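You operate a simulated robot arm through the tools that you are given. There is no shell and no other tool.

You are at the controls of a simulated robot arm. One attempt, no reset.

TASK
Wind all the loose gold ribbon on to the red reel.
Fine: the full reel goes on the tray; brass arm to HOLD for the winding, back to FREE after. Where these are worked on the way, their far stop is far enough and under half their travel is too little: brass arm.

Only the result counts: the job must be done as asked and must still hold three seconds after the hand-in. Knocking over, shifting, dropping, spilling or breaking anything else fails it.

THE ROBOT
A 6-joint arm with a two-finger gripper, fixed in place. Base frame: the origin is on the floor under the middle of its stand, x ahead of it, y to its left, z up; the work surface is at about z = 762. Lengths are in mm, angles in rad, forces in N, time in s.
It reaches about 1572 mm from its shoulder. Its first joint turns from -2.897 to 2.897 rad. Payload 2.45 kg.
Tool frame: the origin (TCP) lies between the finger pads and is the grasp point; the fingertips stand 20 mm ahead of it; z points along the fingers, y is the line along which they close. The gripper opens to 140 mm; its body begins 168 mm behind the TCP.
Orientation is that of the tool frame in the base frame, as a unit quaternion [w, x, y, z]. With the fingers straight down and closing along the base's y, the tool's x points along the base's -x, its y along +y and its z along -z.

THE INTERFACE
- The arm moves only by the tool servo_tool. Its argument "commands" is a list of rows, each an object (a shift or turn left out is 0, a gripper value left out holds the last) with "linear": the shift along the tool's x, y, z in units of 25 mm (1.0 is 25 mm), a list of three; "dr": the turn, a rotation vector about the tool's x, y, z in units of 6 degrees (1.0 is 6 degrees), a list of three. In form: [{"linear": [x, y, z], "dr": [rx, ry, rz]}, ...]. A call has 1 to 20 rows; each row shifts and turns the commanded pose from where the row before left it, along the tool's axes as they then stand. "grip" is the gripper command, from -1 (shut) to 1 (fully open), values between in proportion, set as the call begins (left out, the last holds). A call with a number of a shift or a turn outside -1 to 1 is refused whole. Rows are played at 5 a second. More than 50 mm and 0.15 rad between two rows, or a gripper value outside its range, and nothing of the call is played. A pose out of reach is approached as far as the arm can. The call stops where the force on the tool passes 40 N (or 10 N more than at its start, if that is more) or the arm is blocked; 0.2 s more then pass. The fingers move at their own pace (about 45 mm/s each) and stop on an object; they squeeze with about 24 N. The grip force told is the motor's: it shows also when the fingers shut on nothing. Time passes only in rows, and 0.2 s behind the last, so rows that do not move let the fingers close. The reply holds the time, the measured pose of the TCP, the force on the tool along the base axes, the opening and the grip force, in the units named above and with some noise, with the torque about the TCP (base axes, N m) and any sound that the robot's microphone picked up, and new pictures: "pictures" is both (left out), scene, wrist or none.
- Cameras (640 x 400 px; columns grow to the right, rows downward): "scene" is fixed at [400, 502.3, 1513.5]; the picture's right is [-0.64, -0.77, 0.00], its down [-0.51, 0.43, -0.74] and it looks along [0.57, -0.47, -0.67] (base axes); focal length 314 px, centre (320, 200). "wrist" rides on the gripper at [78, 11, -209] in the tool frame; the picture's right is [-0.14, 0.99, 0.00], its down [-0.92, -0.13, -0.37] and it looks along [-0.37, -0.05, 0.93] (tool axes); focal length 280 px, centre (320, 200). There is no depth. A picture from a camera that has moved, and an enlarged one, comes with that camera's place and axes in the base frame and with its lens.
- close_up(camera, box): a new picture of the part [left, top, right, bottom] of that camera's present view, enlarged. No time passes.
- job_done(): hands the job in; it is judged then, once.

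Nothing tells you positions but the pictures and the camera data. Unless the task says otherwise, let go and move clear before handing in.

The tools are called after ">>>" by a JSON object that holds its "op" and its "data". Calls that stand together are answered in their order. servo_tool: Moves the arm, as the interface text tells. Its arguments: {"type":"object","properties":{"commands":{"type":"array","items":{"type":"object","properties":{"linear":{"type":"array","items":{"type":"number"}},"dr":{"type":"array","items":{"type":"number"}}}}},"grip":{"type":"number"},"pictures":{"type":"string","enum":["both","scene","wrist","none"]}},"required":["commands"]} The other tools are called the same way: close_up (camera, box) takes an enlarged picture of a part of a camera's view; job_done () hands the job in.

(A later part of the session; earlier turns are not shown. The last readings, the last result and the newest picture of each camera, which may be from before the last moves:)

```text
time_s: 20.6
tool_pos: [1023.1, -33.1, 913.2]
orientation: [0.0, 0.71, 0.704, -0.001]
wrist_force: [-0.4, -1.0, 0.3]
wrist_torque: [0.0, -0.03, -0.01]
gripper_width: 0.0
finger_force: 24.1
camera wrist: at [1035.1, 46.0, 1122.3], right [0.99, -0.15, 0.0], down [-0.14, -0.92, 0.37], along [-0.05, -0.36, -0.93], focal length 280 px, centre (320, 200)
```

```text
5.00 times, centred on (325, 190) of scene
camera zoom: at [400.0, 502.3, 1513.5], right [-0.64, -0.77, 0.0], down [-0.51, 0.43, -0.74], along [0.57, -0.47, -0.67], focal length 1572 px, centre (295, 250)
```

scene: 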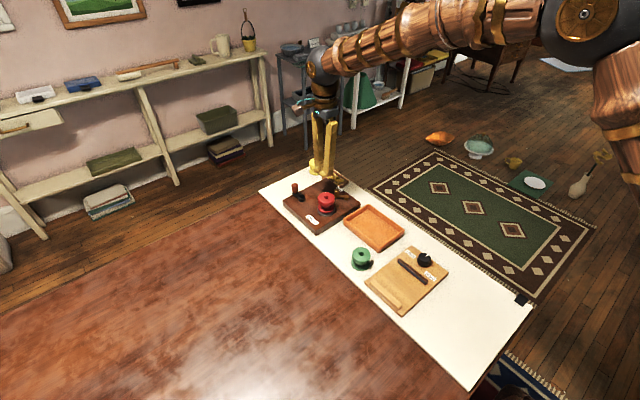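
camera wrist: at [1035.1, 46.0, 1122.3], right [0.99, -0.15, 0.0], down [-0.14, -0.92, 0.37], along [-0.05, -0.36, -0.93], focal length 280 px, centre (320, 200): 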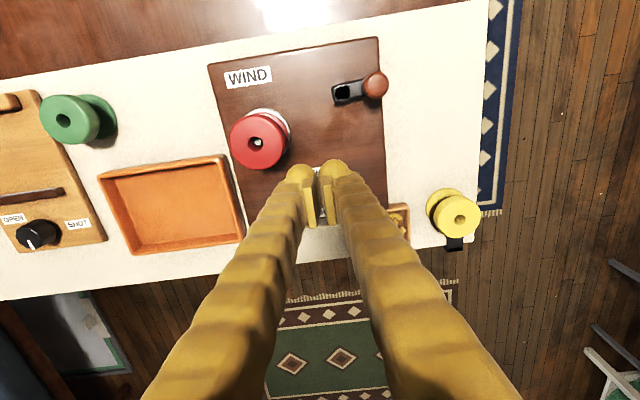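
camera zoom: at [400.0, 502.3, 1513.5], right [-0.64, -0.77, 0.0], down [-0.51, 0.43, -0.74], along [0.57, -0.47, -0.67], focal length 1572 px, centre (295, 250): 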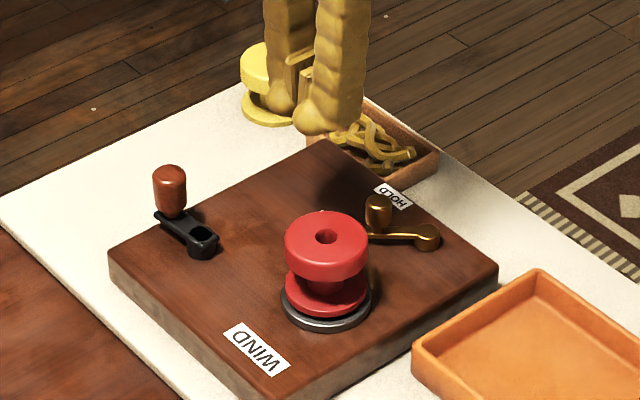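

The closed fingers are above the board, between the reel and the knob, with the reel clear to the side. I'll lower to knob height.

>>> {"op": "servo_tool", "data": {"commands": [{"linear": [0, 0, 0.9]}, {"linear": [0, 0, 0.9]}, {"linear": [0, 0, 0.9]}, {"linear": [0, 0, 0.6]}, {"linear": [0, 0, 0.27]}, {"linear": [0, 0, 0]}], "pictures": "both"}}

>>> {"op": "close_up", "data": {"camera": "scene", "box": [290, 160, 354, 220]}}

>>> {"op": "close_up", "data": {"camera": "wrist", "box": [220, 100, 420, 240]}}

```text
time_s: 22.0
tool_pos: [1022.0, -32.5, 824.9]
orientation: [0.0, 0.711, 0.704, 0.0]
wrist_force: [0.7, 0.7, -0.4]
wrist_torque: [0.01, -0.01, 0.0]
gripper_width: 0.3
finger_force: 24.1
camera wrist: at [1034.6, 45.9, 1032.6], right [0.99, -0.15, 0.0], down [-0.14, -0.92, 0.37], along [-0.05, -0.36, -0.93], focal length 280 px, centre (320, 200)
```

scene: 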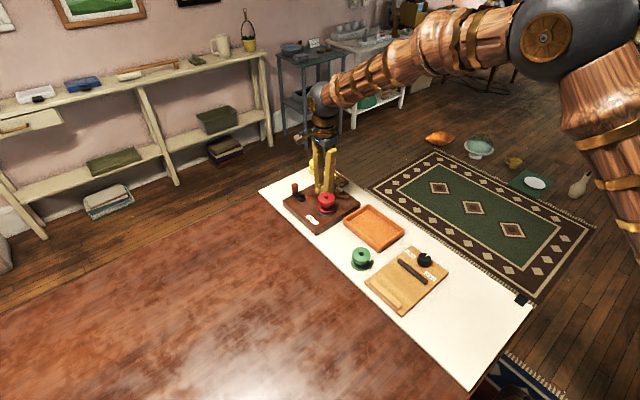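
wrist: 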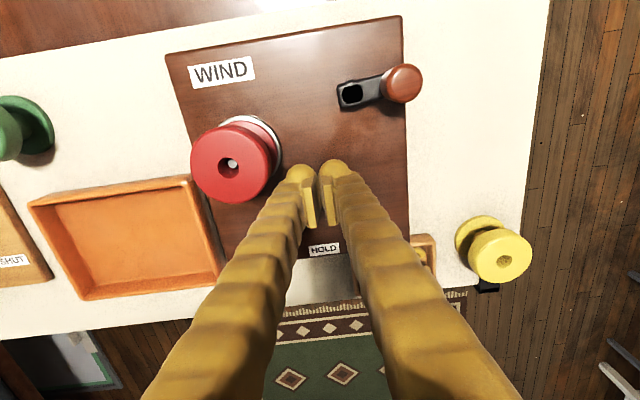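

```text
6.67 times, centred on (322, 190) of scene
camera zoom: at [400.0, 502.3, 1513.5], right [-0.64, -0.77, 0.0], down [-0.51, 0.43, -0.74], along [0.57, -0.47, -0.67], focal length 2096 px, centre (307, 267)
```

zoom: 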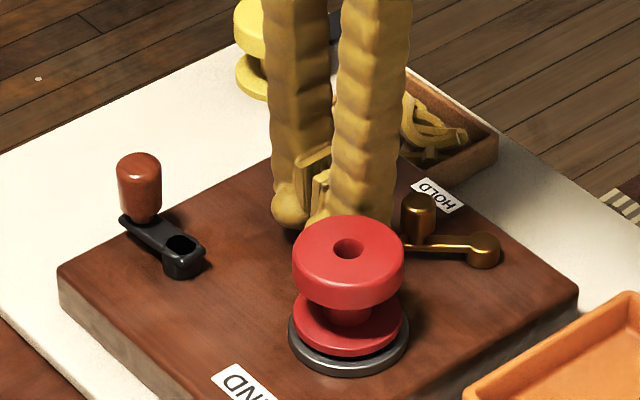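

```text
2.86 times, centred on (320, 170) of wrist
camera zoom: at [1034.6, 45.9, 1032.6], right [0.99, -0.15, 0.0], down [-0.14, -0.92, 0.37], along [-0.05, -0.36, -0.93], focal length 801 px, centre (320, 286)
```

zoom: 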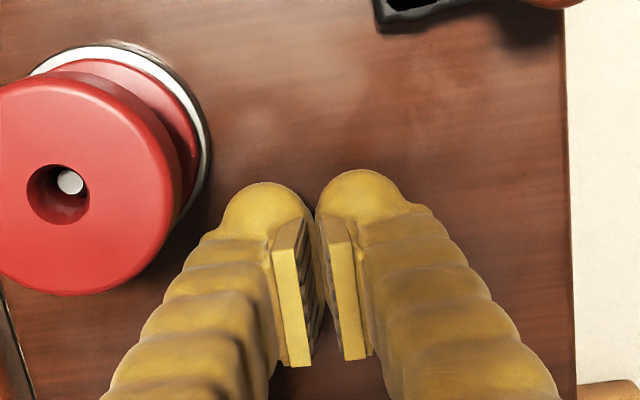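

The fingers are at knob height with clearance. I'll slide left and then push the knob steadily towards -y, to HOLD.

>>> {"op": "servo_tool", "data": {"commands": [{"linear": [-0.1, -0.6, 0]}, {"linear": [-0.16, 0, 0]}, {"linear": [-0.16, 0, 0]}, {"linear": [-0.16, 0, 0]}, {"linear": [-0.16, 0, 0]}, {"linear": [-0.16, 0, 0]}, {"linear": [-0.16, 0, 0]}, {"linear": [-0.16, 0, 0]}, {"linear": [0, 0, 0]}], "pictures": "both"}}

>>> {"op": "close_up", "data": {"camera": "scene", "box": [290, 160, 354, 220]}}

```text
time_s: 22.7
tool_pos: [1009.4, -36.5, 825.8]
orientation: [0.001, 0.71, 0.705, 0.003]
wrist_force: [5.2, 8.6, -2.9]
wrist_torque: [0.13, -0.12, 0.03]
gripper_width: 0.0
finger_force: 24.4
stopped in row 3: the force on the tool passed its limit at 46 N (the readings are from after the stop); the commanded pose is now the measured one
camera wrist: at [1020.4, 42.1, 1034.3], right [0.99, -0.14, 0.01], down [-0.14, -0.92, 0.37], along [-0.05, -0.36, -0.93], focal length 280 px, centre (320, 200)
```

scene: 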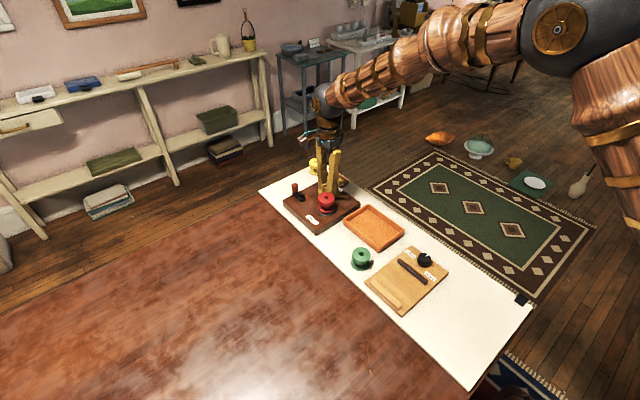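
wrist: 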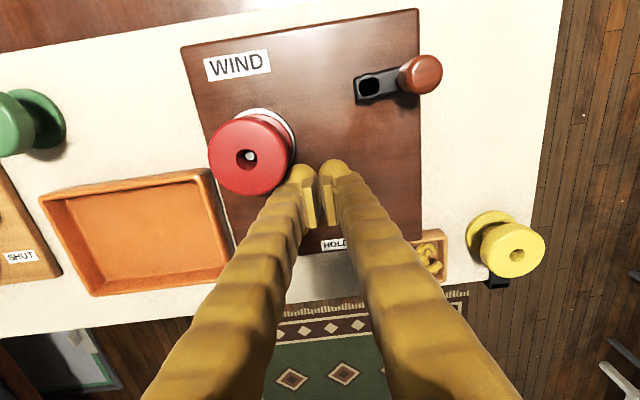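

```text
6.67 times, centred on (322, 190) of scene
camera zoom: at [400.0, 502.3, 1513.5], right [-0.64, -0.77, 0.0], down [-0.51, 0.43, -0.74], along [0.57, -0.47, -0.67], focal length 2096 px, centre (307, 267)
```

zoom: 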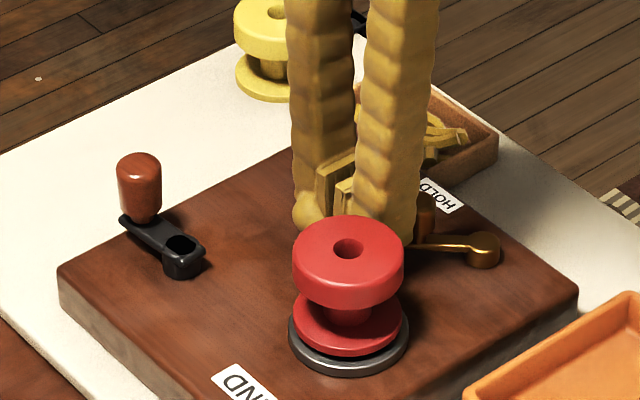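

The contact normal pointed straight at the pivot, so pushing there just jammed it. I'll back off, go up, and grip the knob from above instead with the fingers closing along x. That lets me lead it round its arc.

>>> {"op": "servo_tool", "data": {"commands": [{"linear": [0.2, 0.2, 0]}, {"linear": [0, 0, -0.8]}, {"linear": [0, 0, -0.8]}, {"linear": [0, 0, -0.8]}, {"linear": [0, 0, -0.8]}, {"linear": [-0.6, -0.44, 0]}, {"linear": [-0.56, -0.44, 0]}, {"linear": [0, 0, 0]}], "grip": -1, "pictures": "none"}}

>>> {"op": "servo_tool", "data": {"commands": [{"linear": [0, 0, 0]}, {"linear": [0, 0, 0]}, {"linear": [0, 0, 0]}], "grip": -0.3, "pictures": "both"}}

>>> {"op": "close_up", "data": {"camera": "wrist", "box": [220, 110, 420, 250]}}

>>> {"op": "close_up", "data": {"camera": "scene", "box": [290, 160, 354, 220]}}

```text
time_s: 24.5
tool_pos: [992.2, -61.4, 905.1]
orientation: [0.001, 0.71, 0.704, 0.002]
wrist_force: [0.0, -0.6, 1.1]
wrist_torque: [-0.01, -0.02, 0.03]
gripper_width: 0.0
finger_force: 24.2
```

```text
time_s: 25.3
tool_pos: [992.2, -61.4, 905.8]
orientation: [0.001, 0.71, 0.705, 0.002]
wrist_force: [-0.6, 0.0, 0.1]
wrist_torque: [-0.01, -0.03, -0.02]
gripper_width: 49.1
finger_force: 0.0
camera wrist: at [1003.0, 17.5, 1114.2], right [0.99, -0.14, 0.0], down [-0.14, -0.92, 0.37], along [-0.05, -0.36, -0.93], focal length 280 px, centre (320, 200)
```

scene: 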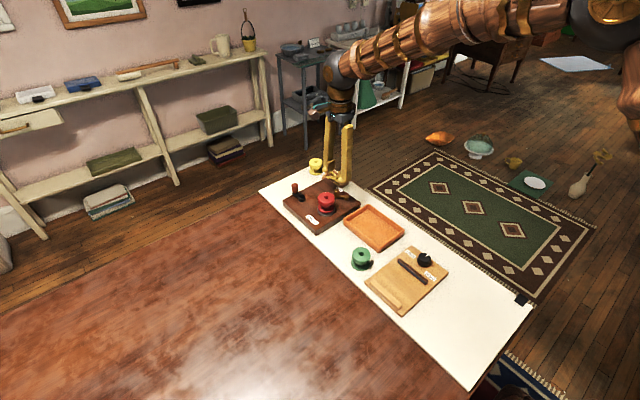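
wrist: 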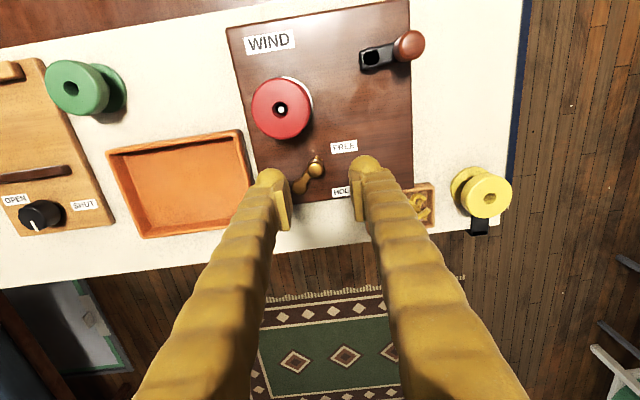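

```text
2.86 times, centred on (320, 180) of wrist
camera zoom: at [1003.0, 17.5, 1114.2], right [0.99, -0.14, 0.0], down [-0.14, -0.92, 0.37], along [-0.05, -0.36, -0.93], focal length 801 px, centre (320, 257)
```

zoom: 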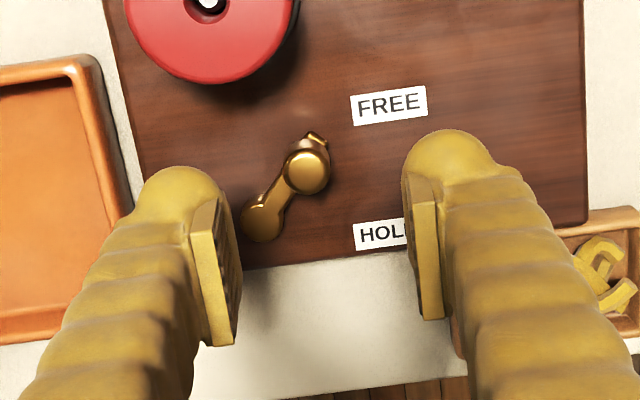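

```text
6.67 times, centred on (322, 190) of scene
camera zoom: at [400.0, 502.3, 1513.5], right [-0.64, -0.77, 0.0], down [-0.51, 0.43, -0.74], along [0.57, -0.47, -0.67], focal length 2096 px, centre (307, 267)
```

zoom: 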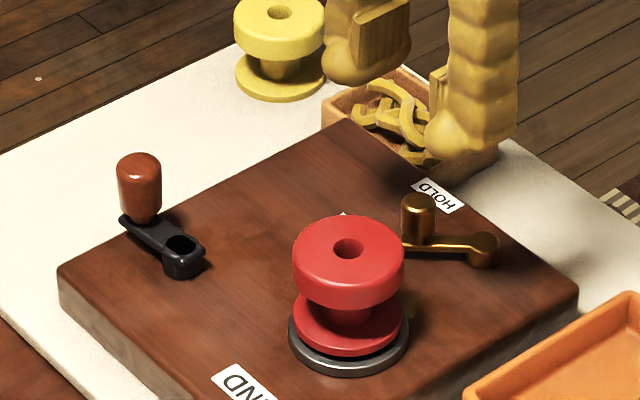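

This view clearly shows the lever pointing to FREE, with HOLD about 50° clockwise. The knob is about 6 mm to -x and 4 mm to -y of my axis, so I'll correct and descend around it.

>>> {"op": "servo_tool", "data": {"commands": [{"linear": [-0.16, -0.22, 0]}, {"linear": [0, 0, 0.8]}, {"linear": [0, 0, 0.8]}, {"linear": [0, 0, 0.8]}, {"linear": [0, 0, 0.5]}, {"linear": [0, 0, 0]}], "grip": -0.3, "pictures": "both"}}

>>> {"op": "close_up", "data": {"camera": "wrist", "box": [220, 110, 420, 250]}}

>>> {"op": "close_up", "data": {"camera": "scene", "box": [304, 164, 360, 214]}}

```text
time_s: 26.7
tool_pos: [986.7, -64.4, 832.5]
orientation: [0.001, 0.709, 0.705, 0.003]
wrist_force: [0.2, -0.4, 0.2]
wrist_torque: [0.0, -0.03, -0.01]
gripper_width: 48.9
finger_force: 0.1
camera wrist: at [997.8, 13.8, 1041.6], right [0.99, -0.14, 0.01], down [-0.14, -0.92, 0.37], along [-0.05, -0.36, -0.93], focal length 280 px, centre (320, 200)
```

scene: 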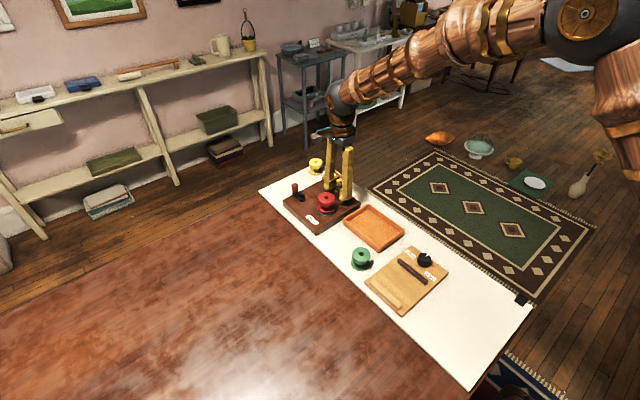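
wrist: 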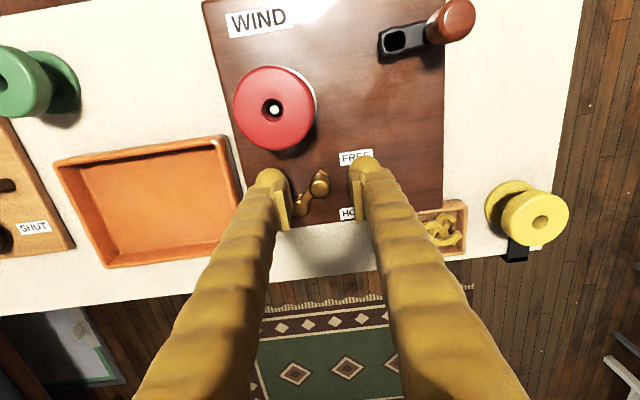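

```text
2.86 times, centred on (320, 180) of wrist
camera zoom: at [997.8, 13.8, 1041.6], right [0.99, -0.14, 0.01], down [-0.14, -0.92, 0.37], along [-0.05, -0.36, -0.93], focal length 801 px, centre (320, 257)
```

zoom: 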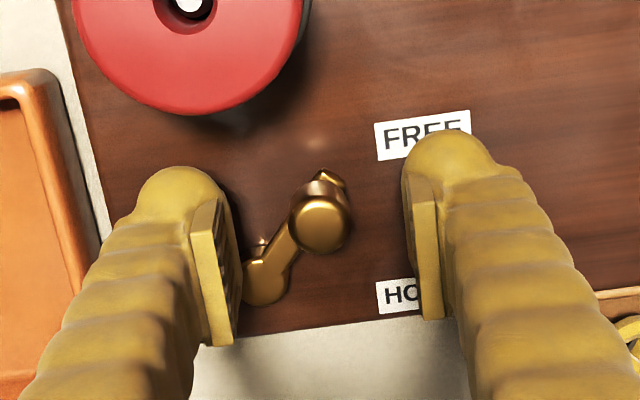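

```text
8.00 times, centred on (332, 189) of scene
camera zoom: at [400.0, 502.3, 1513.5], right [-0.64, -0.77, 0.0], down [-0.51, 0.43, -0.74], along [0.57, -0.47, -0.67], focal length 2515 px, centre (224, 288)
```

zoom: 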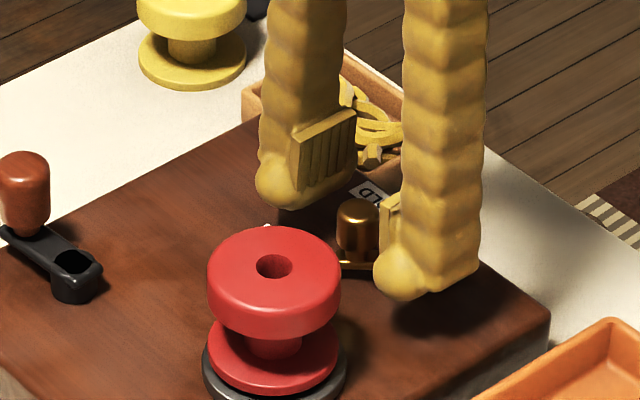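

The knob is centred on the gripper axis. I'll go down 6 mm more and close on it.

>>> {"op": "servo_tool", "data": {"commands": [{"linear": [0, 0, 0.25]}, {"linear": [0, 0, 0]}], "grip": -0.3, "pictures": "none"}}

>>> {"op": "servo_tool", "data": {"commands": [{"linear": [0, 0, 0]}, {"linear": [0, 0, 0]}, {"linear": [0, 0, 0]}, {"linear": [0, 0, 0]}], "grip": -1, "pictures": "wrist"}}

>>> {"op": "close_up", "data": {"camera": "wrist", "box": [220, 110, 420, 250]}}

>>> {"op": "close_up", "data": {"camera": "scene", "box": [304, 164, 360, 214]}}

```text
time_s: 27.3
tool_pos: [988.0, -65.6, 826.8]
orientation: [0.002, 0.709, 0.705, 0.003]
wrist_force: [1.1, -0.9, 0.3]
wrist_torque: [0.02, -0.03, 0.04]
gripper_width: 49.2
finger_force: 0.0
```

```text
time_s: 28.3
tool_pos: [987.2, -65.2, 827.3]
orientation: [0.002, 0.71, 0.704, 0.002]
wrist_force: [14.1, 1.9, -3.1]
wrist_torque: [0.03, -0.15, 0.05]
gripper_width: 17.0
finger_force: 42.4
camera wrist: at [997.8, 13.7, 1035.3], right [0.99, -0.14, 0.01], down [-0.14, -0.92, 0.37], along [-0.05, -0.36, -0.93], focal length 280 px, centre (320, 200)
```

wrist: 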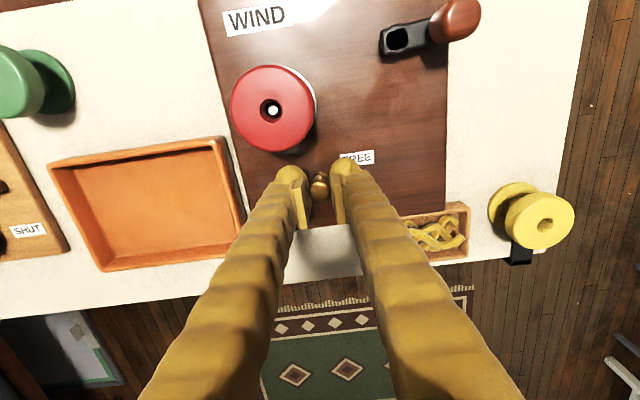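

```text
2.86 times, centred on (320, 180) of wrist
camera zoom: at [997.8, 13.7, 1035.3], right [0.99, -0.14, 0.01], down [-0.14, -0.92, 0.37], along [-0.05, -0.36, -0.93], focal length 801 px, centre (320, 257)
```

zoom: 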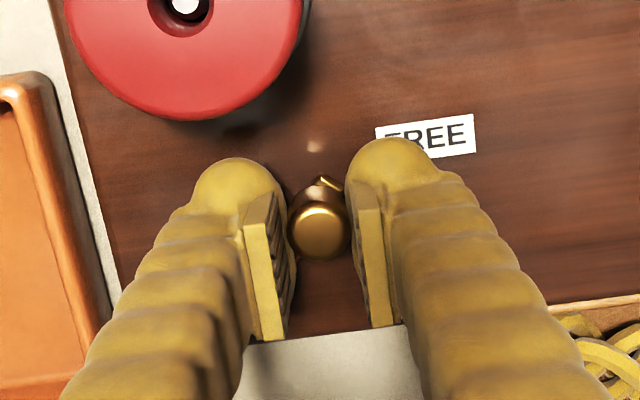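

```text
8.00 times, centred on (332, 189) of scene
camera zoom: at [400.0, 502.3, 1513.5], right [-0.64, -0.77, 0.0], down [-0.51, 0.43, -0.74], along [0.57, -0.47, -0.67], focal length 2515 px, centre (224, 288)
```

zoom: 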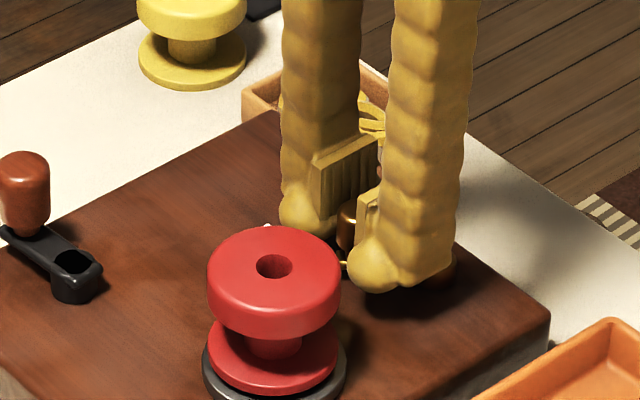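

The knob is gripped (17 mm). I'll lead it the first 20° clockwise and check the forces.

>>> {"op": "servo_tool", "data": {"commands": [{"linear": [-0.092, 0.08, 0]}, {"linear": [-0.092, 0.08, 0]}, {"linear": [-0.104, 0.064, 0]}, {"linear": [-0.104, 0.064, 0]}, {"linear": [0, 0, 0]}], "grip": -1, "pictures": "wrist"}}

>>> {"op": "close_up", "data": {"camera": "wrist", "box": [220, 110, 420, 250]}}

>>> {"op": "close_up", "data": {"camera": "scene", "box": [304, 164, 360, 214]}}

```text
time_s: 29.5
tool_pos: [993.7, -75.1, 826.3]
orientation: [0.001, 0.71, 0.705, 0.002]
wrist_force: [-6.0, 2.8, 0.0]
wrist_torque: [0.12, 0.05, -0.2]
gripper_width: 17.0
finger_force: 42.7
camera wrist: at [1004.4, 4.2, 1035.3], right [0.99, -0.14, 0.0], down [-0.14, -0.92, 0.37], along [-0.05, -0.36, -0.93], focal length 280 px, centre (320, 200)
```

wrist: 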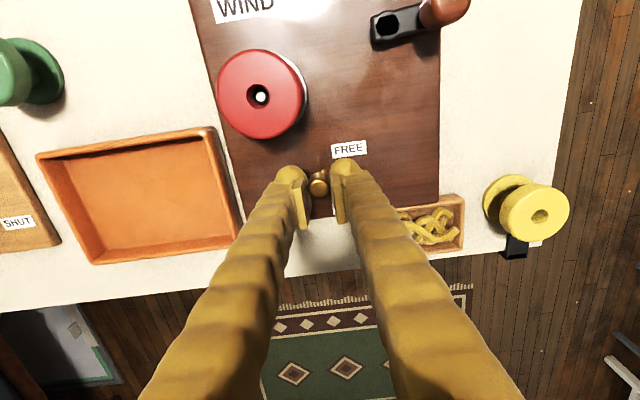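

```text
2.86 times, centred on (320, 180) of wrist
camera zoom: at [1004.4, 4.2, 1035.3], right [0.99, -0.14, 0.0], down [-0.14, -0.92, 0.37], along [-0.05, -0.36, -0.93], focal length 801 px, centre (320, 257)
```

zoom: 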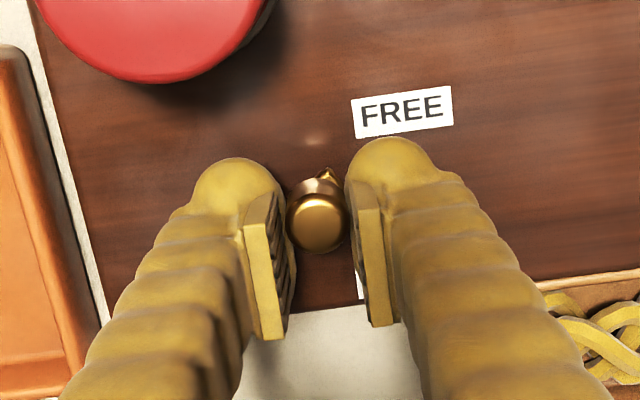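

```text
8.00 times, centred on (332, 189) of scene
camera zoom: at [400.0, 502.3, 1513.5], right [-0.64, -0.77, 0.0], down [-0.51, 0.43, -0.74], along [0.57, -0.47, -0.67], focal length 2515 px, centre (224, 288)
```

zoom: 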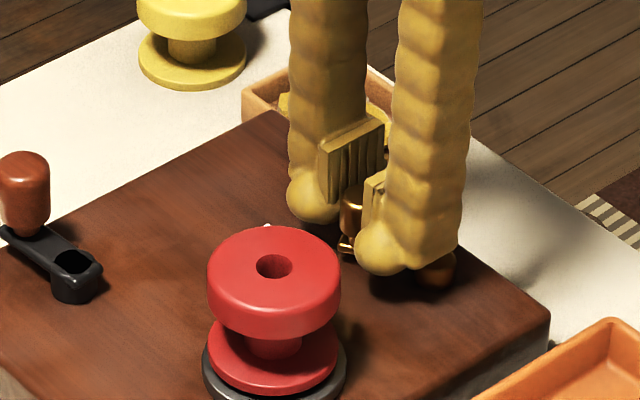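

The lever follows smoothly. I'll continue along the arc towards HOLD.

>>> {"op": "servo_tool", "data": {"commands": [{"linear": [-0.114, 0.03, 0]}, {"linear": [-0.114, 0.03, 0]}, {"linear": [-0.12, 0.018, 0]}, {"linear": [-0.12, 0.018, 0]}, {"linear": [0, 0, 0]}], "grip": -1, "pictures": "none"}}

>>> {"op": "servo_tool", "data": {"commands": [{"linear": [-0.122, 0.0, 0]}, {"linear": [-0.122, 0.0, 0]}, {"linear": [0, 0, 0]}], "grip": -1, "pictures": "wrist"}}

>>> {"op": "close_up", "data": {"camera": "wrist", "box": [220, 110, 420, 250]}}

>>> {"op": "close_up", "data": {"camera": "scene", "box": [304, 164, 360, 214]}}

```text
time_s: 30.7
tool_pos: [996.9, -86.1, 826.4]
orientation: [0.001, 0.709, 0.705, 0.002]
wrist_force: [16.6, 8.2, -8.7]
wrist_torque: [0.12, -0.15, -0.24]
gripper_width: 16.6
finger_force: 42.9
```

```text
time_s: 31.3
tool_pos: [998.5, -92.6, 826.4]
orientation: [0.003, 0.709, 0.705, 0.005]
wrist_force: [7.6, 1.0, -6.8]
wrist_torque: [0.08, -0.09, -0.11]
gripper_width: 16.7
finger_force: 42.1
stopped in row 3: the force on the tool passed its limit at 41 N (the readings are from after the stop); the commanded pose is now the measured one
camera wrist: at [1008.4, -13.2, 1035.4], right [0.99, -0.14, 0.01], down [-0.14, -0.92, 0.37], along [-0.05, -0.36, -0.93], focal length 280 px, centre (320, 200)
```

wrist: 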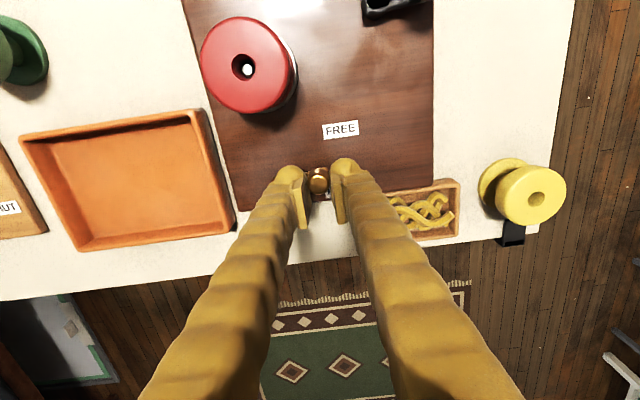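

```text
2.86 times, centred on (320, 180) of wrist
camera zoom: at [1008.4, -13.2, 1035.4], right [0.99, -0.14, 0.01], down [-0.14, -0.92, 0.37], along [-0.05, -0.36, -0.93], focal length 801 px, centre (320, 257)
```

zoom: 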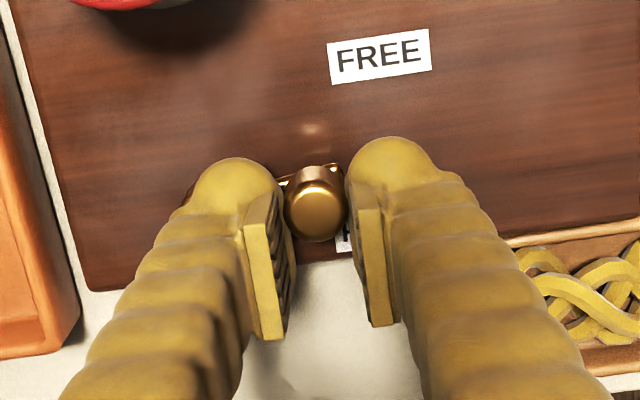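

```text
8.00 times, centred on (332, 189) of scene
camera zoom: at [400.0, 502.3, 1513.5], right [-0.64, -0.77, 0.0], down [-0.51, 0.43, -0.74], along [0.57, -0.47, -0.67], focal length 2515 px, centre (224, 288)
```

zoom: 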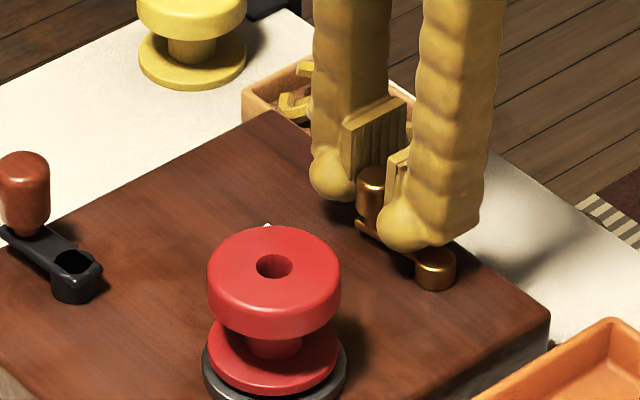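

The lever has turned about 49°, and some of the force may just be radial mismatch. I'll ease outward slightly and keep going in small steps to find the real far stop.

>>> {"op": "servo_tool", "data": {"commands": [{"linear": [0, 0.03, 0]}, {"linear": [0, 0, 0]}], "grip": -1, "pictures": "none"}}

>>> {"op": "servo_tool", "data": {"commands": [{"linear": [-0.1, 0, 0]}, {"linear": [0, 0, 0]}], "grip": -1, "pictures": "none"}}

>>> {"op": "servo_tool", "data": {"commands": [{"linear": [-0.1, 0, 0]}, {"linear": [0, 0, 0]}], "grip": -1, "pictures": "wrist"}}

>>> {"op": "close_up", "data": {"camera": "wrist", "box": [220, 110, 420, 250]}}

>>> {"op": "close_up", "data": {"camera": "scene", "box": [304, 164, 360, 214]}}

```text
time_s: 31.9
tool_pos: [998.7, -91.8, 826.2]
orientation: [0.002, 0.709, 0.705, 0.003]
wrist_force: [-4.7, -2.5, -1.5]
wrist_torque: [-0.02, 0.05, 0.12]
gripper_width: 16.7
finger_force: 42.7
```

```text
time_s: 32.5
tool_pos: [998.9, -93.8, 826.6]
orientation: [0.003, 0.709, 0.705, 0.004]
wrist_force: [-4.7, 6.7, -0.4]
wrist_torque: [0.34, 0.08, -0.15]
gripper_width: 16.8
finger_force: 42.2
```

```text
time_s: 33.1
tool_pos: [999.7, -97.1, 827.2]
orientation: [0.003, 0.709, 0.705, 0.004]
wrist_force: [-6.6, 7.4, 0.8]
wrist_torque: [0.21, 0.07, -0.21]
gripper_width: 16.7
finger_force: 42.3
camera wrist: at [1008.8, -17.7, 1035.4], right [0.99, -0.14, 0.01], down [-0.14, -0.92, 0.37], along [-0.05, -0.36, -0.93], focal length 280 px, centre (320, 200)
```

wrist: 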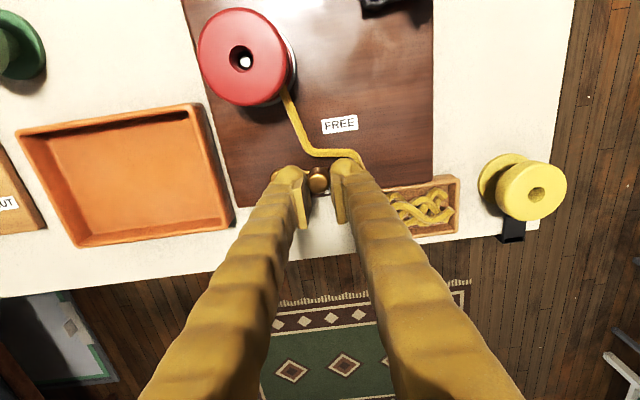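

```text
2.86 times, centred on (320, 180) of wrist
camera zoom: at [1008.8, -17.7, 1035.4], right [0.99, -0.14, 0.01], down [-0.14, -0.92, 0.37], along [-0.05, -0.36, -0.93], focal length 801 px, centre (320, 257)
```

zoom: 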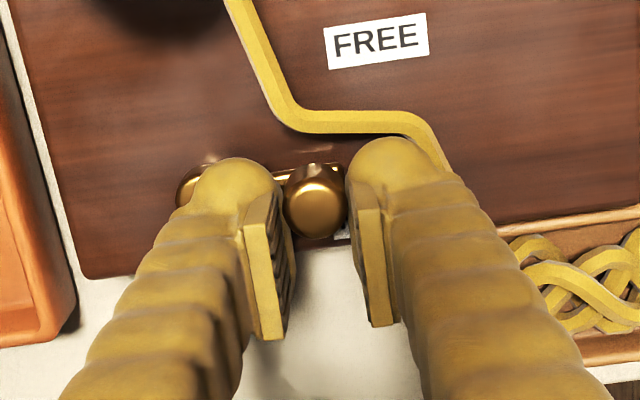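

```text
8.00 times, centred on (332, 189) of scene
camera zoom: at [400.0, 502.3, 1513.5], right [-0.64, -0.77, 0.0], down [-0.51, 0.43, -0.74], along [0.57, -0.47, -0.67], focal length 2515 px, centre (224, 288)
```

zoom: 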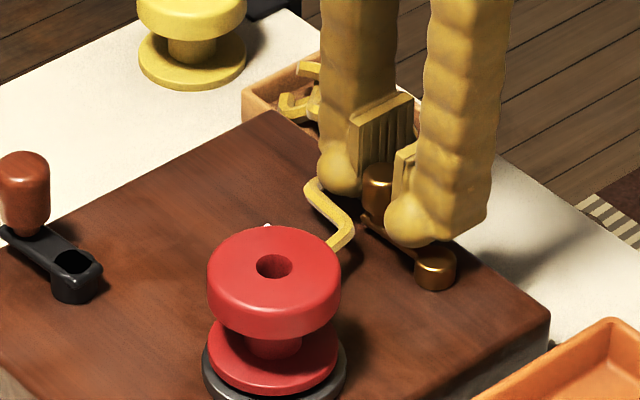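

The gold ribbon has jumped to the red reel, so HOLD has engaged. I'll continue gently to the far stop.

>>> {"op": "servo_tool", "data": {"commands": [{"linear": [-0.1, -0.025, 0]}, {"linear": [0, 0, 0]}, {"linear": [-0.1, -0.03, 0]}, {"linear": [0, 0, 0]}], "grip": -1, "pictures": "none"}}

>>> {"op": "servo_tool", "data": {"commands": [{"linear": [-0.1, -0.035, 0]}, {"linear": [0, 0, 0]}, {"linear": [-0.08, -0.035, 0]}, {"linear": [0, 0, 0]}], "grip": -1, "pictures": "wrist"}}

>>> {"op": "close_up", "data": {"camera": "wrist", "box": [220, 110, 420, 250]}}

>>> {"op": "close_up", "data": {"camera": "scene", "box": [304, 164, 360, 214]}}

```text
time_s: 34.1
tool_pos: [999.1, -101.5, 826.1]
orientation: [0.003, 0.709, 0.705, 0.004]
wrist_force: [29.3, 0.7, -10.1]
wrist_torque: [-0.04, -0.27, -0.46]
gripper_width: 16.6
finger_force: 42.4
```

```text
time_s: 34.5
tool_pos: [997.9, -104.5, 827.8]
orientation: [0.004, 0.709, 0.705, 0.004]
wrist_force: [7.7, -1.1, -7.6]
wrist_torque: [-0.01, -0.03, -0.11]
gripper_width: 16.8
finger_force: 41.9
stopped in row 2: the force on the tool passed its limit at 44 N (the readings are from after the stop); the commanded pose is now the measured one
camera wrist: at [1007.6, -25.4, 1035.4], right [0.99, -0.14, 0.01], down [-0.14, -0.92, 0.37], along [-0.04, -0.36, -0.93], focal length 280 px, centre (320, 200)
```

wrist: 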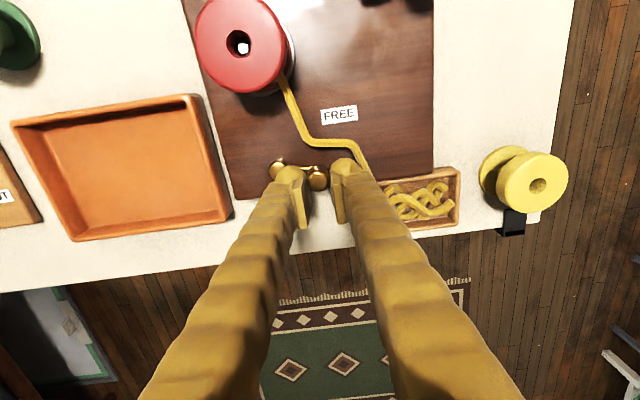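

```text
2.86 times, centred on (320, 180) of wrist
camera zoom: at [1007.6, -25.4, 1035.4], right [0.99, -0.14, 0.01], down [-0.14, -0.92, 0.37], along [-0.04, -0.36, -0.93], focal length 801 px, centre (320, 257)
```

zoom: 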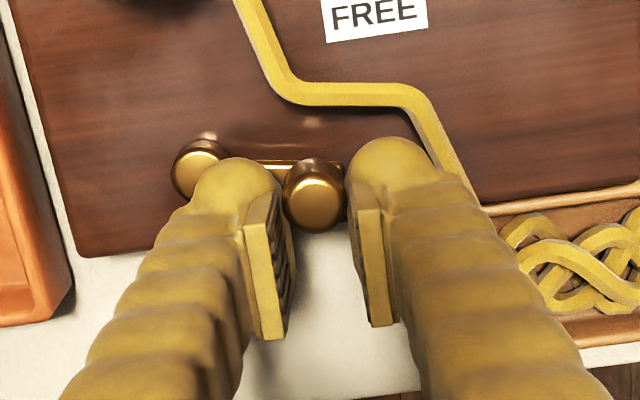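

```text
8.00 times, centred on (332, 189) of scene
camera zoom: at [400.0, 502.3, 1513.5], right [-0.64, -0.77, 0.0], down [-0.51, 0.43, -0.74], along [0.57, -0.47, -0.67], focal length 2515 px, centre (224, 288)
```

zoom: 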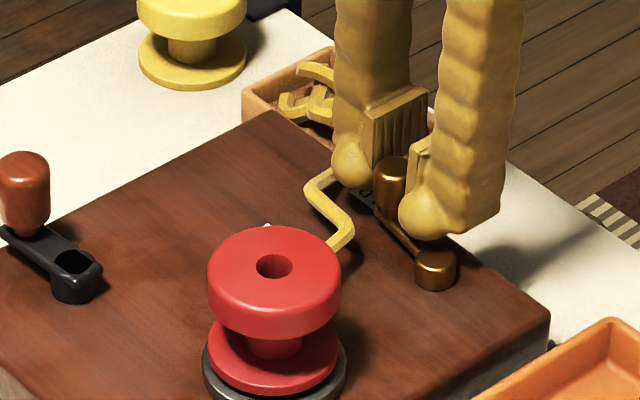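

The lever is at about -22°. I'll relieve the radial load and test whether it turns further.

>>> {"op": "servo_tool", "data": {"commands": [{"linear": [0, 0.03, 0]}, {"linear": [0, 0, 0]}], "grip": -1, "pictures": "none"}}

>>> {"op": "servo_tool", "data": {"commands": [{"linear": [-0.1, -0.02, 0]}, {"linear": [0, 0, 0]}], "grip": -1, "pictures": "none"}}

>>> {"op": "servo_tool", "data": {"commands": [{"linear": [-0.1, -0.04, 0]}, {"linear": [0, 0, 0]}], "grip": -1, "pictures": "wrist"}}

>>> {"op": "close_up", "data": {"camera": "wrist", "box": [220, 110, 420, 250]}}

>>> {"op": "close_up", "data": {"camera": "scene", "box": [304, 164, 360, 214]}}

```text
time_s: 35.1
tool_pos: [998.8, -103.7, 827.4]
orientation: [0.003, 0.71, 0.705, 0.004]
wrist_force: [-3.1, -1.9, -11.7]
wrist_torque: [-0.21, 0.06, 0.1]
gripper_width: 16.4
finger_force: 42.0
```

```text
time_s: 35.7
tool_pos: [998.6, -106.9, 825.8]
orientation: [0.003, 0.71, 0.704, 0.004]
wrist_force: [-5.7, 11.2, -14.9]
wrist_torque: [-0.02, 0.1, -0.02]
gripper_width: 16.5
finger_force: 42.0
```

```text
time_s: 36.3
tool_pos: [996.1, -110.2, 827.1]
orientation: [0.004, 0.71, 0.705, 0.004]
wrist_force: [-1.4, 0.1, -1.0]
wrist_torque: [0.04, 0.06, 0.07]
gripper_width: 14.4
finger_force: 40.8
camera wrist: at [1007.1, -31.6, 1036.6], right [0.99, -0.14, 0.01], down [-0.14, -0.92, 0.37], along [-0.04, -0.36, -0.93], focal length 280 px, centre (320, 200)
```

wrist: 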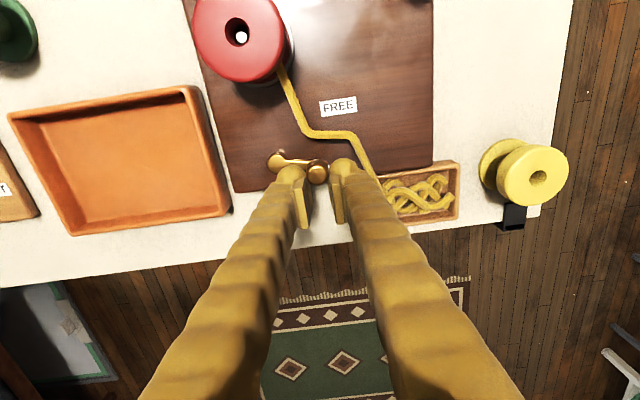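

```text
2.86 times, centred on (320, 180) of wrist
camera zoom: at [1007.1, -31.6, 1036.6], right [0.99, -0.14, 0.01], down [-0.14, -0.92, 0.37], along [-0.04, -0.36, -0.93], focal length 801 px, centre (320, 257)
```

zoom: 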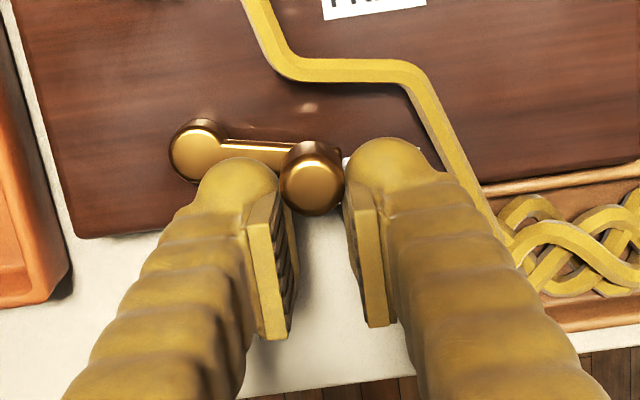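

```text
8.00 times, centred on (332, 189) of scene
camera zoom: at [400.0, 502.3, 1513.5], right [-0.64, -0.77, 0.0], down [-0.51, 0.43, -0.74], along [0.57, -0.47, -0.67], focal length 2515 px, centre (224, 288)
```

zoom: 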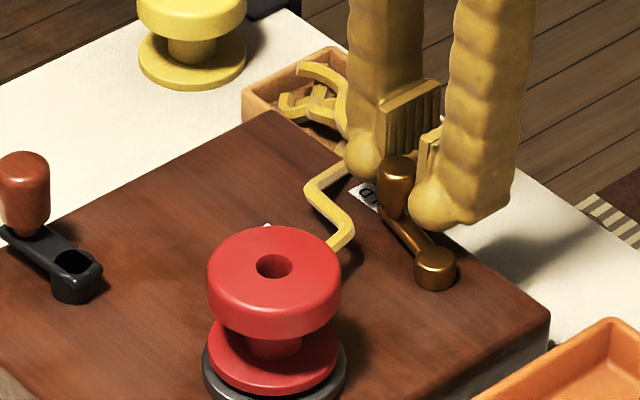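

The fingers slipped past the knob at the end, so it is at its far stop. I'll open the gripper and raise, then check the lever.

>>> {"op": "servo_tool", "data": {"commands": [{"linear": [0, 0, 0]}, {"linear": [0, 0, 0]}, {"linear": [0, 0, 0]}, {"linear": [0, 0, -0.8]}, {"linear": [0, 0, -0.8]}, {"linear": [0, 0, -0.8]}, {"linear": [0, 0, -0.8]}, {"linear": [0.6, 0, 0]}, {"linear": [0, 0, 0]}], "grip": -0.3, "pictures": "both"}}

>>> {"op": "close_up", "data": {"camera": "wrist", "box": [220, 80, 420, 220]}}

>>> {"op": "close_up", "data": {"camera": "scene", "box": [290, 160, 360, 220]}}

```text
time_s: 38.3
tool_pos: [997.9, -94.7, 908.4]
orientation: [0.003, 0.71, 0.704, 0.004]
wrist_force: [0.6, -0.5, -0.2]
wrist_torque: [0.0, -0.02, -0.01]
gripper_width: 49.1
finger_force: 0.1
camera wrist: at [1007.1, -15.8, 1117.5], right [0.99, -0.14, 0.01], down [-0.14, -0.92, 0.37], along [-0.04, -0.36, -0.93], focal length 280 px, centre (320, 200)
```

scene: 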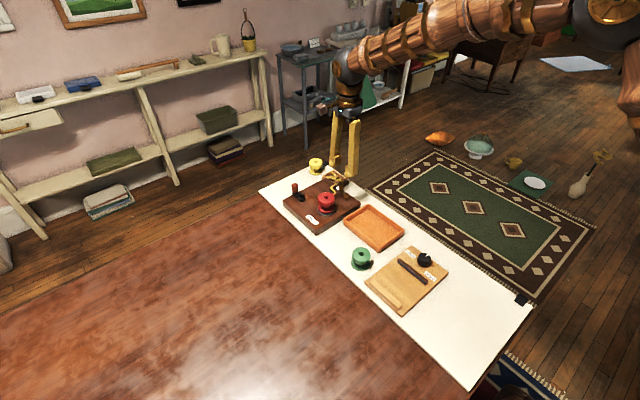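
wrist: 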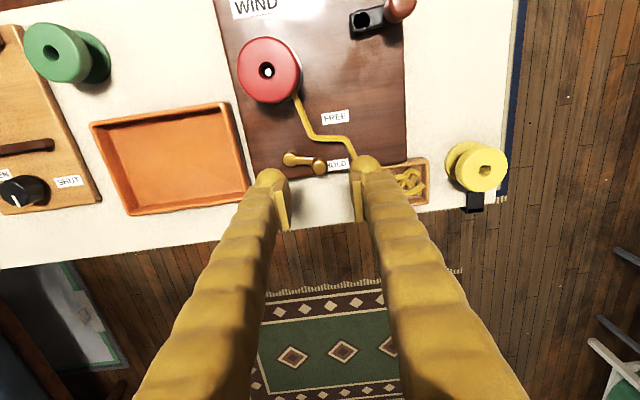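

```text
2.86 times, centred on (320, 150) of wrist
camera zoom: at [1007.1, -15.8, 1117.5], right [0.99, -0.14, 0.01], down [-0.14, -0.92, 0.37], along [-0.04, -0.36, -0.93], focal length 801 px, centre (320, 343)
```

zoom: 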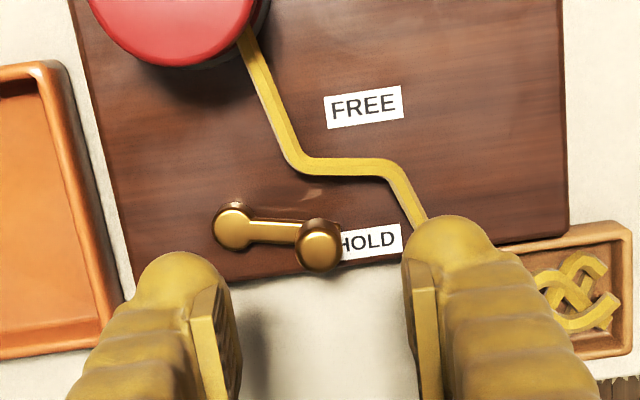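

```text
6.67 times, centred on (325, 190) of scene
camera zoom: at [400.0, 502.3, 1513.5], right [-0.64, -0.77, 0.0], down [-0.51, 0.43, -0.74], along [0.57, -0.47, -0.67], focal length 2096 px, centre (287, 267)
```

zoom: 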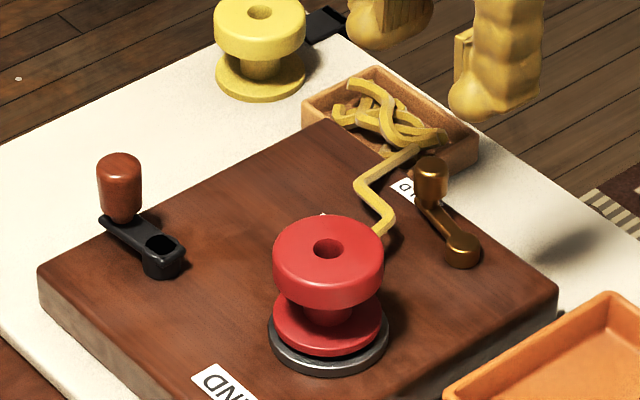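

The lever now points at HOLD, and the ribbon runs from the box round the lever post to the red reel. I'll straighten the small tool tilt, turn back to closing along y, and move above the crank handle.

>>> {"op": "servo_tool", "data": {"commands": [{"linear": [0, 0, -0.9], "dr": [0.0945, -0.0134, 0]}, {"dr": [0, 0, -0.94]}, {"dr": [0, 0, -0.94]}, {"dr": [0, 0, -0.94]}, {"dr": [0, 0, -0.94]}, {"dr": [0, 0, -0.94]}, {"dr": [0, 0, -0.94]}, {"dr": [0, 0, -0.94]}, {"dr": [0, 0, -0.94]}, {"dr": [0, 0, -0.94]}, {"dr": [0, 0, -0.94]}, {"dr": [0, 0, -0.94]}, {"dr": [0, 0, -0.94]}, {"dr": [0, 0, -0.94]}, {"dr": [0, 0, -0.94]}, {"dr": [0, 0, -0.94]}, {"dr": [0, 0, -0.94]}, {"linear": [0, 0, 0]}], "grip": -0.2, "pictures": "none"}}

>>> {"op": "servo_tool", "data": {"commands": [{"linear": [-0.643, 0.878, 0]}, {"linear": [-0.643, 0.878, 0]}, {"linear": [-0.643, 0.878, 0]}, {"linear": [-0.643, 0.878, 0]}, {"linear": [-0.643, 0.878, 0]}, {"linear": [-0.643, 0.878, 0]}, {"linear": [0, 0, 0]}], "grip": -0.2, "pictures": "both"}}

>>> {"op": "close_up", "data": {"camera": "wrist", "box": [220, 80, 420, 220]}}

```text
time_s: 42.1
tool_pos: [995.7, -93.5, 929.5]
orientation: [0.001, 0.001, 1.0, 0.0]
wrist_force: [0.9, -0.7, 1.2]
wrist_torque: [0.02, 0.01, 0.03]
gripper_width: 56.0
finger_force: 0.0
```

```text
time_s: 43.7
tool_pos: [1094.1, 36.1, 929.0]
orientation: [0.0, 0.001, 1.0, 0.0]
wrist_force: [0.9, -0.6, 0.4]
wrist_torque: [-0.01, 0.02, 0.0]
gripper_width: 56.0
finger_force: 0.1
camera wrist: at [1016.2, 49.0, 1137.5], right [0.14, 0.99, 0.0], down [0.92, -0.13, 0.37], along [0.37, -0.05, -0.93], focal length 280 px, centre (320, 200)
```

scene: 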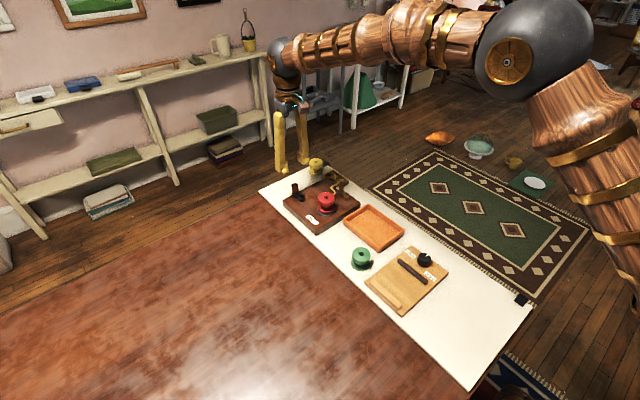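
wrist: 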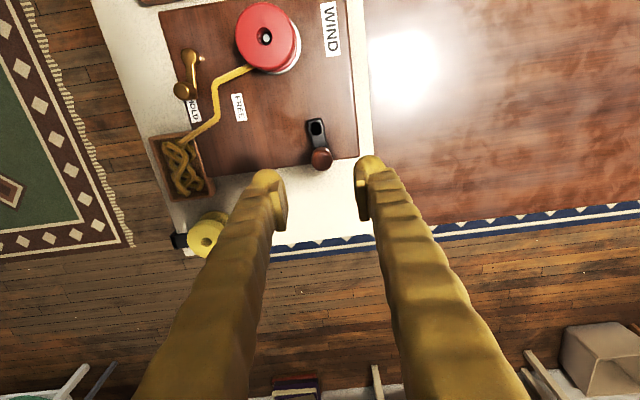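

```text
2.86 times, centred on (320, 150) of wrist
camera zoom: at [1016.2, 49.0, 1137.5], right [0.14, 0.99, 0.0], down [0.92, -0.13, 0.37], along [0.37, -0.05, -0.93], focal length 801 px, centre (320, 343)
```

zoom: 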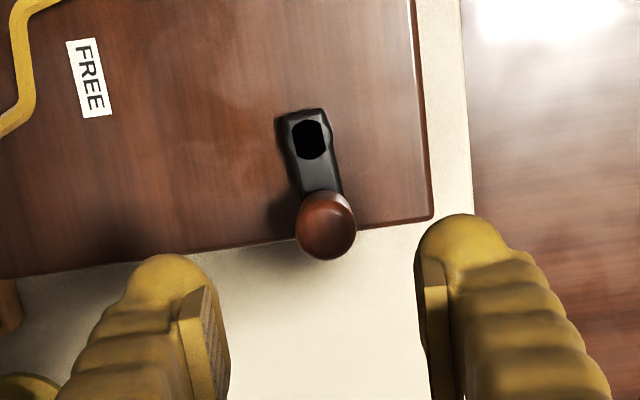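

The crank handle top is near (1088, 41) and its pivot near (1061, 38). I'll align over the handle and descend around it.

>>> {"op": "servo_tool", "data": {"commands": [{"linear": [0.22, 0.1, 0]}, {"linear": [0, 0, 0.85]}, {"linear": [0, 0, 0.85]}, {"linear": [0, 0, 0.8]}, {"linear": [0, 0, 0.5]}, {"linear": [0, 0, 0]}], "grip": -0.3, "pictures": "wrist"}}

>>> {"op": "close_up", "data": {"camera": "wrist", "box": [220, 110, 420, 250]}}

>>> {"op": "close_up", "data": {"camera": "scene", "box": [260, 150, 350, 220]}}

```text
time_s: 45.1
tool_pos: [1087.3, 39.6, 853.5]
orientation: [0.0, 0.002, 1.0, 0.001]
wrist_force: [0.4, -0.2, -0.4]
wrist_torque: [-0.01, -0.02, 0.0]
gripper_width: 49.1
finger_force: 0.1
camera wrist: at [1008.9, 52.1, 1063.0], right [0.14, 0.99, 0.0], down [0.92, -0.13, 0.37], along [0.37, -0.05, -0.93], focal length 280 px, centre (320, 200)
```

wrist: 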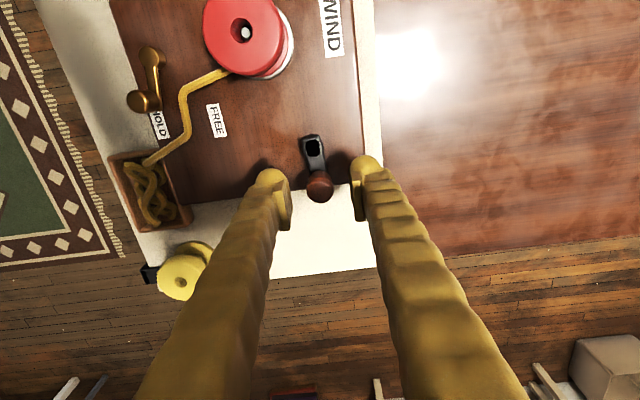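

```text
2.86 times, centred on (320, 180) of wrist
camera zoom: at [1008.9, 52.1, 1063.0], right [0.14, 0.99, 0.0], down [0.92, -0.13, 0.37], along [0.37, -0.05, -0.93], focal length 801 px, centre (320, 257)
```

zoom: 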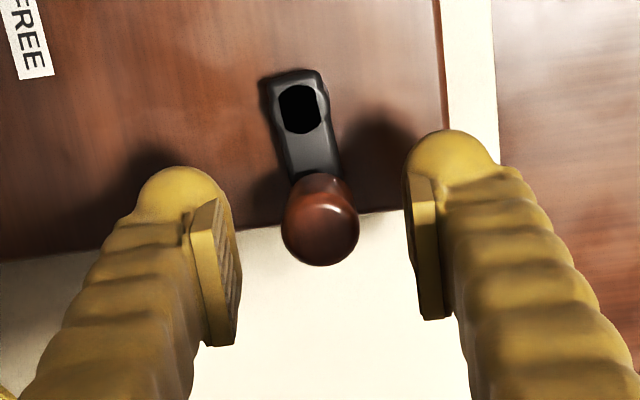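

```text
5.71 times, centred on (305, 185) of scene
camera zoom: at [400.0, 502.3, 1513.5], right [-0.64, -0.77, 0.0], down [-0.51, 0.43, -0.74], along [0.57, -0.47, -0.67], focal length 1796 px, centre (406, 286)
```

zoom: 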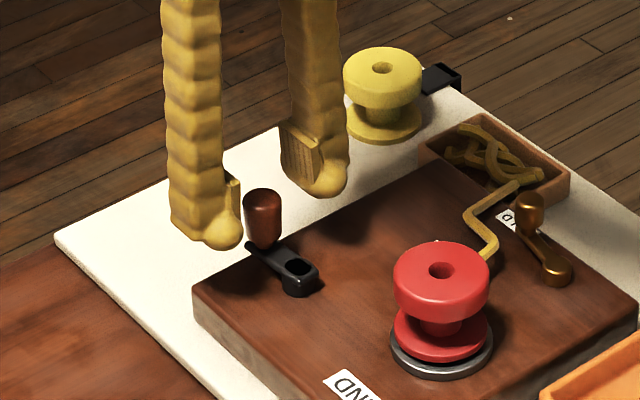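

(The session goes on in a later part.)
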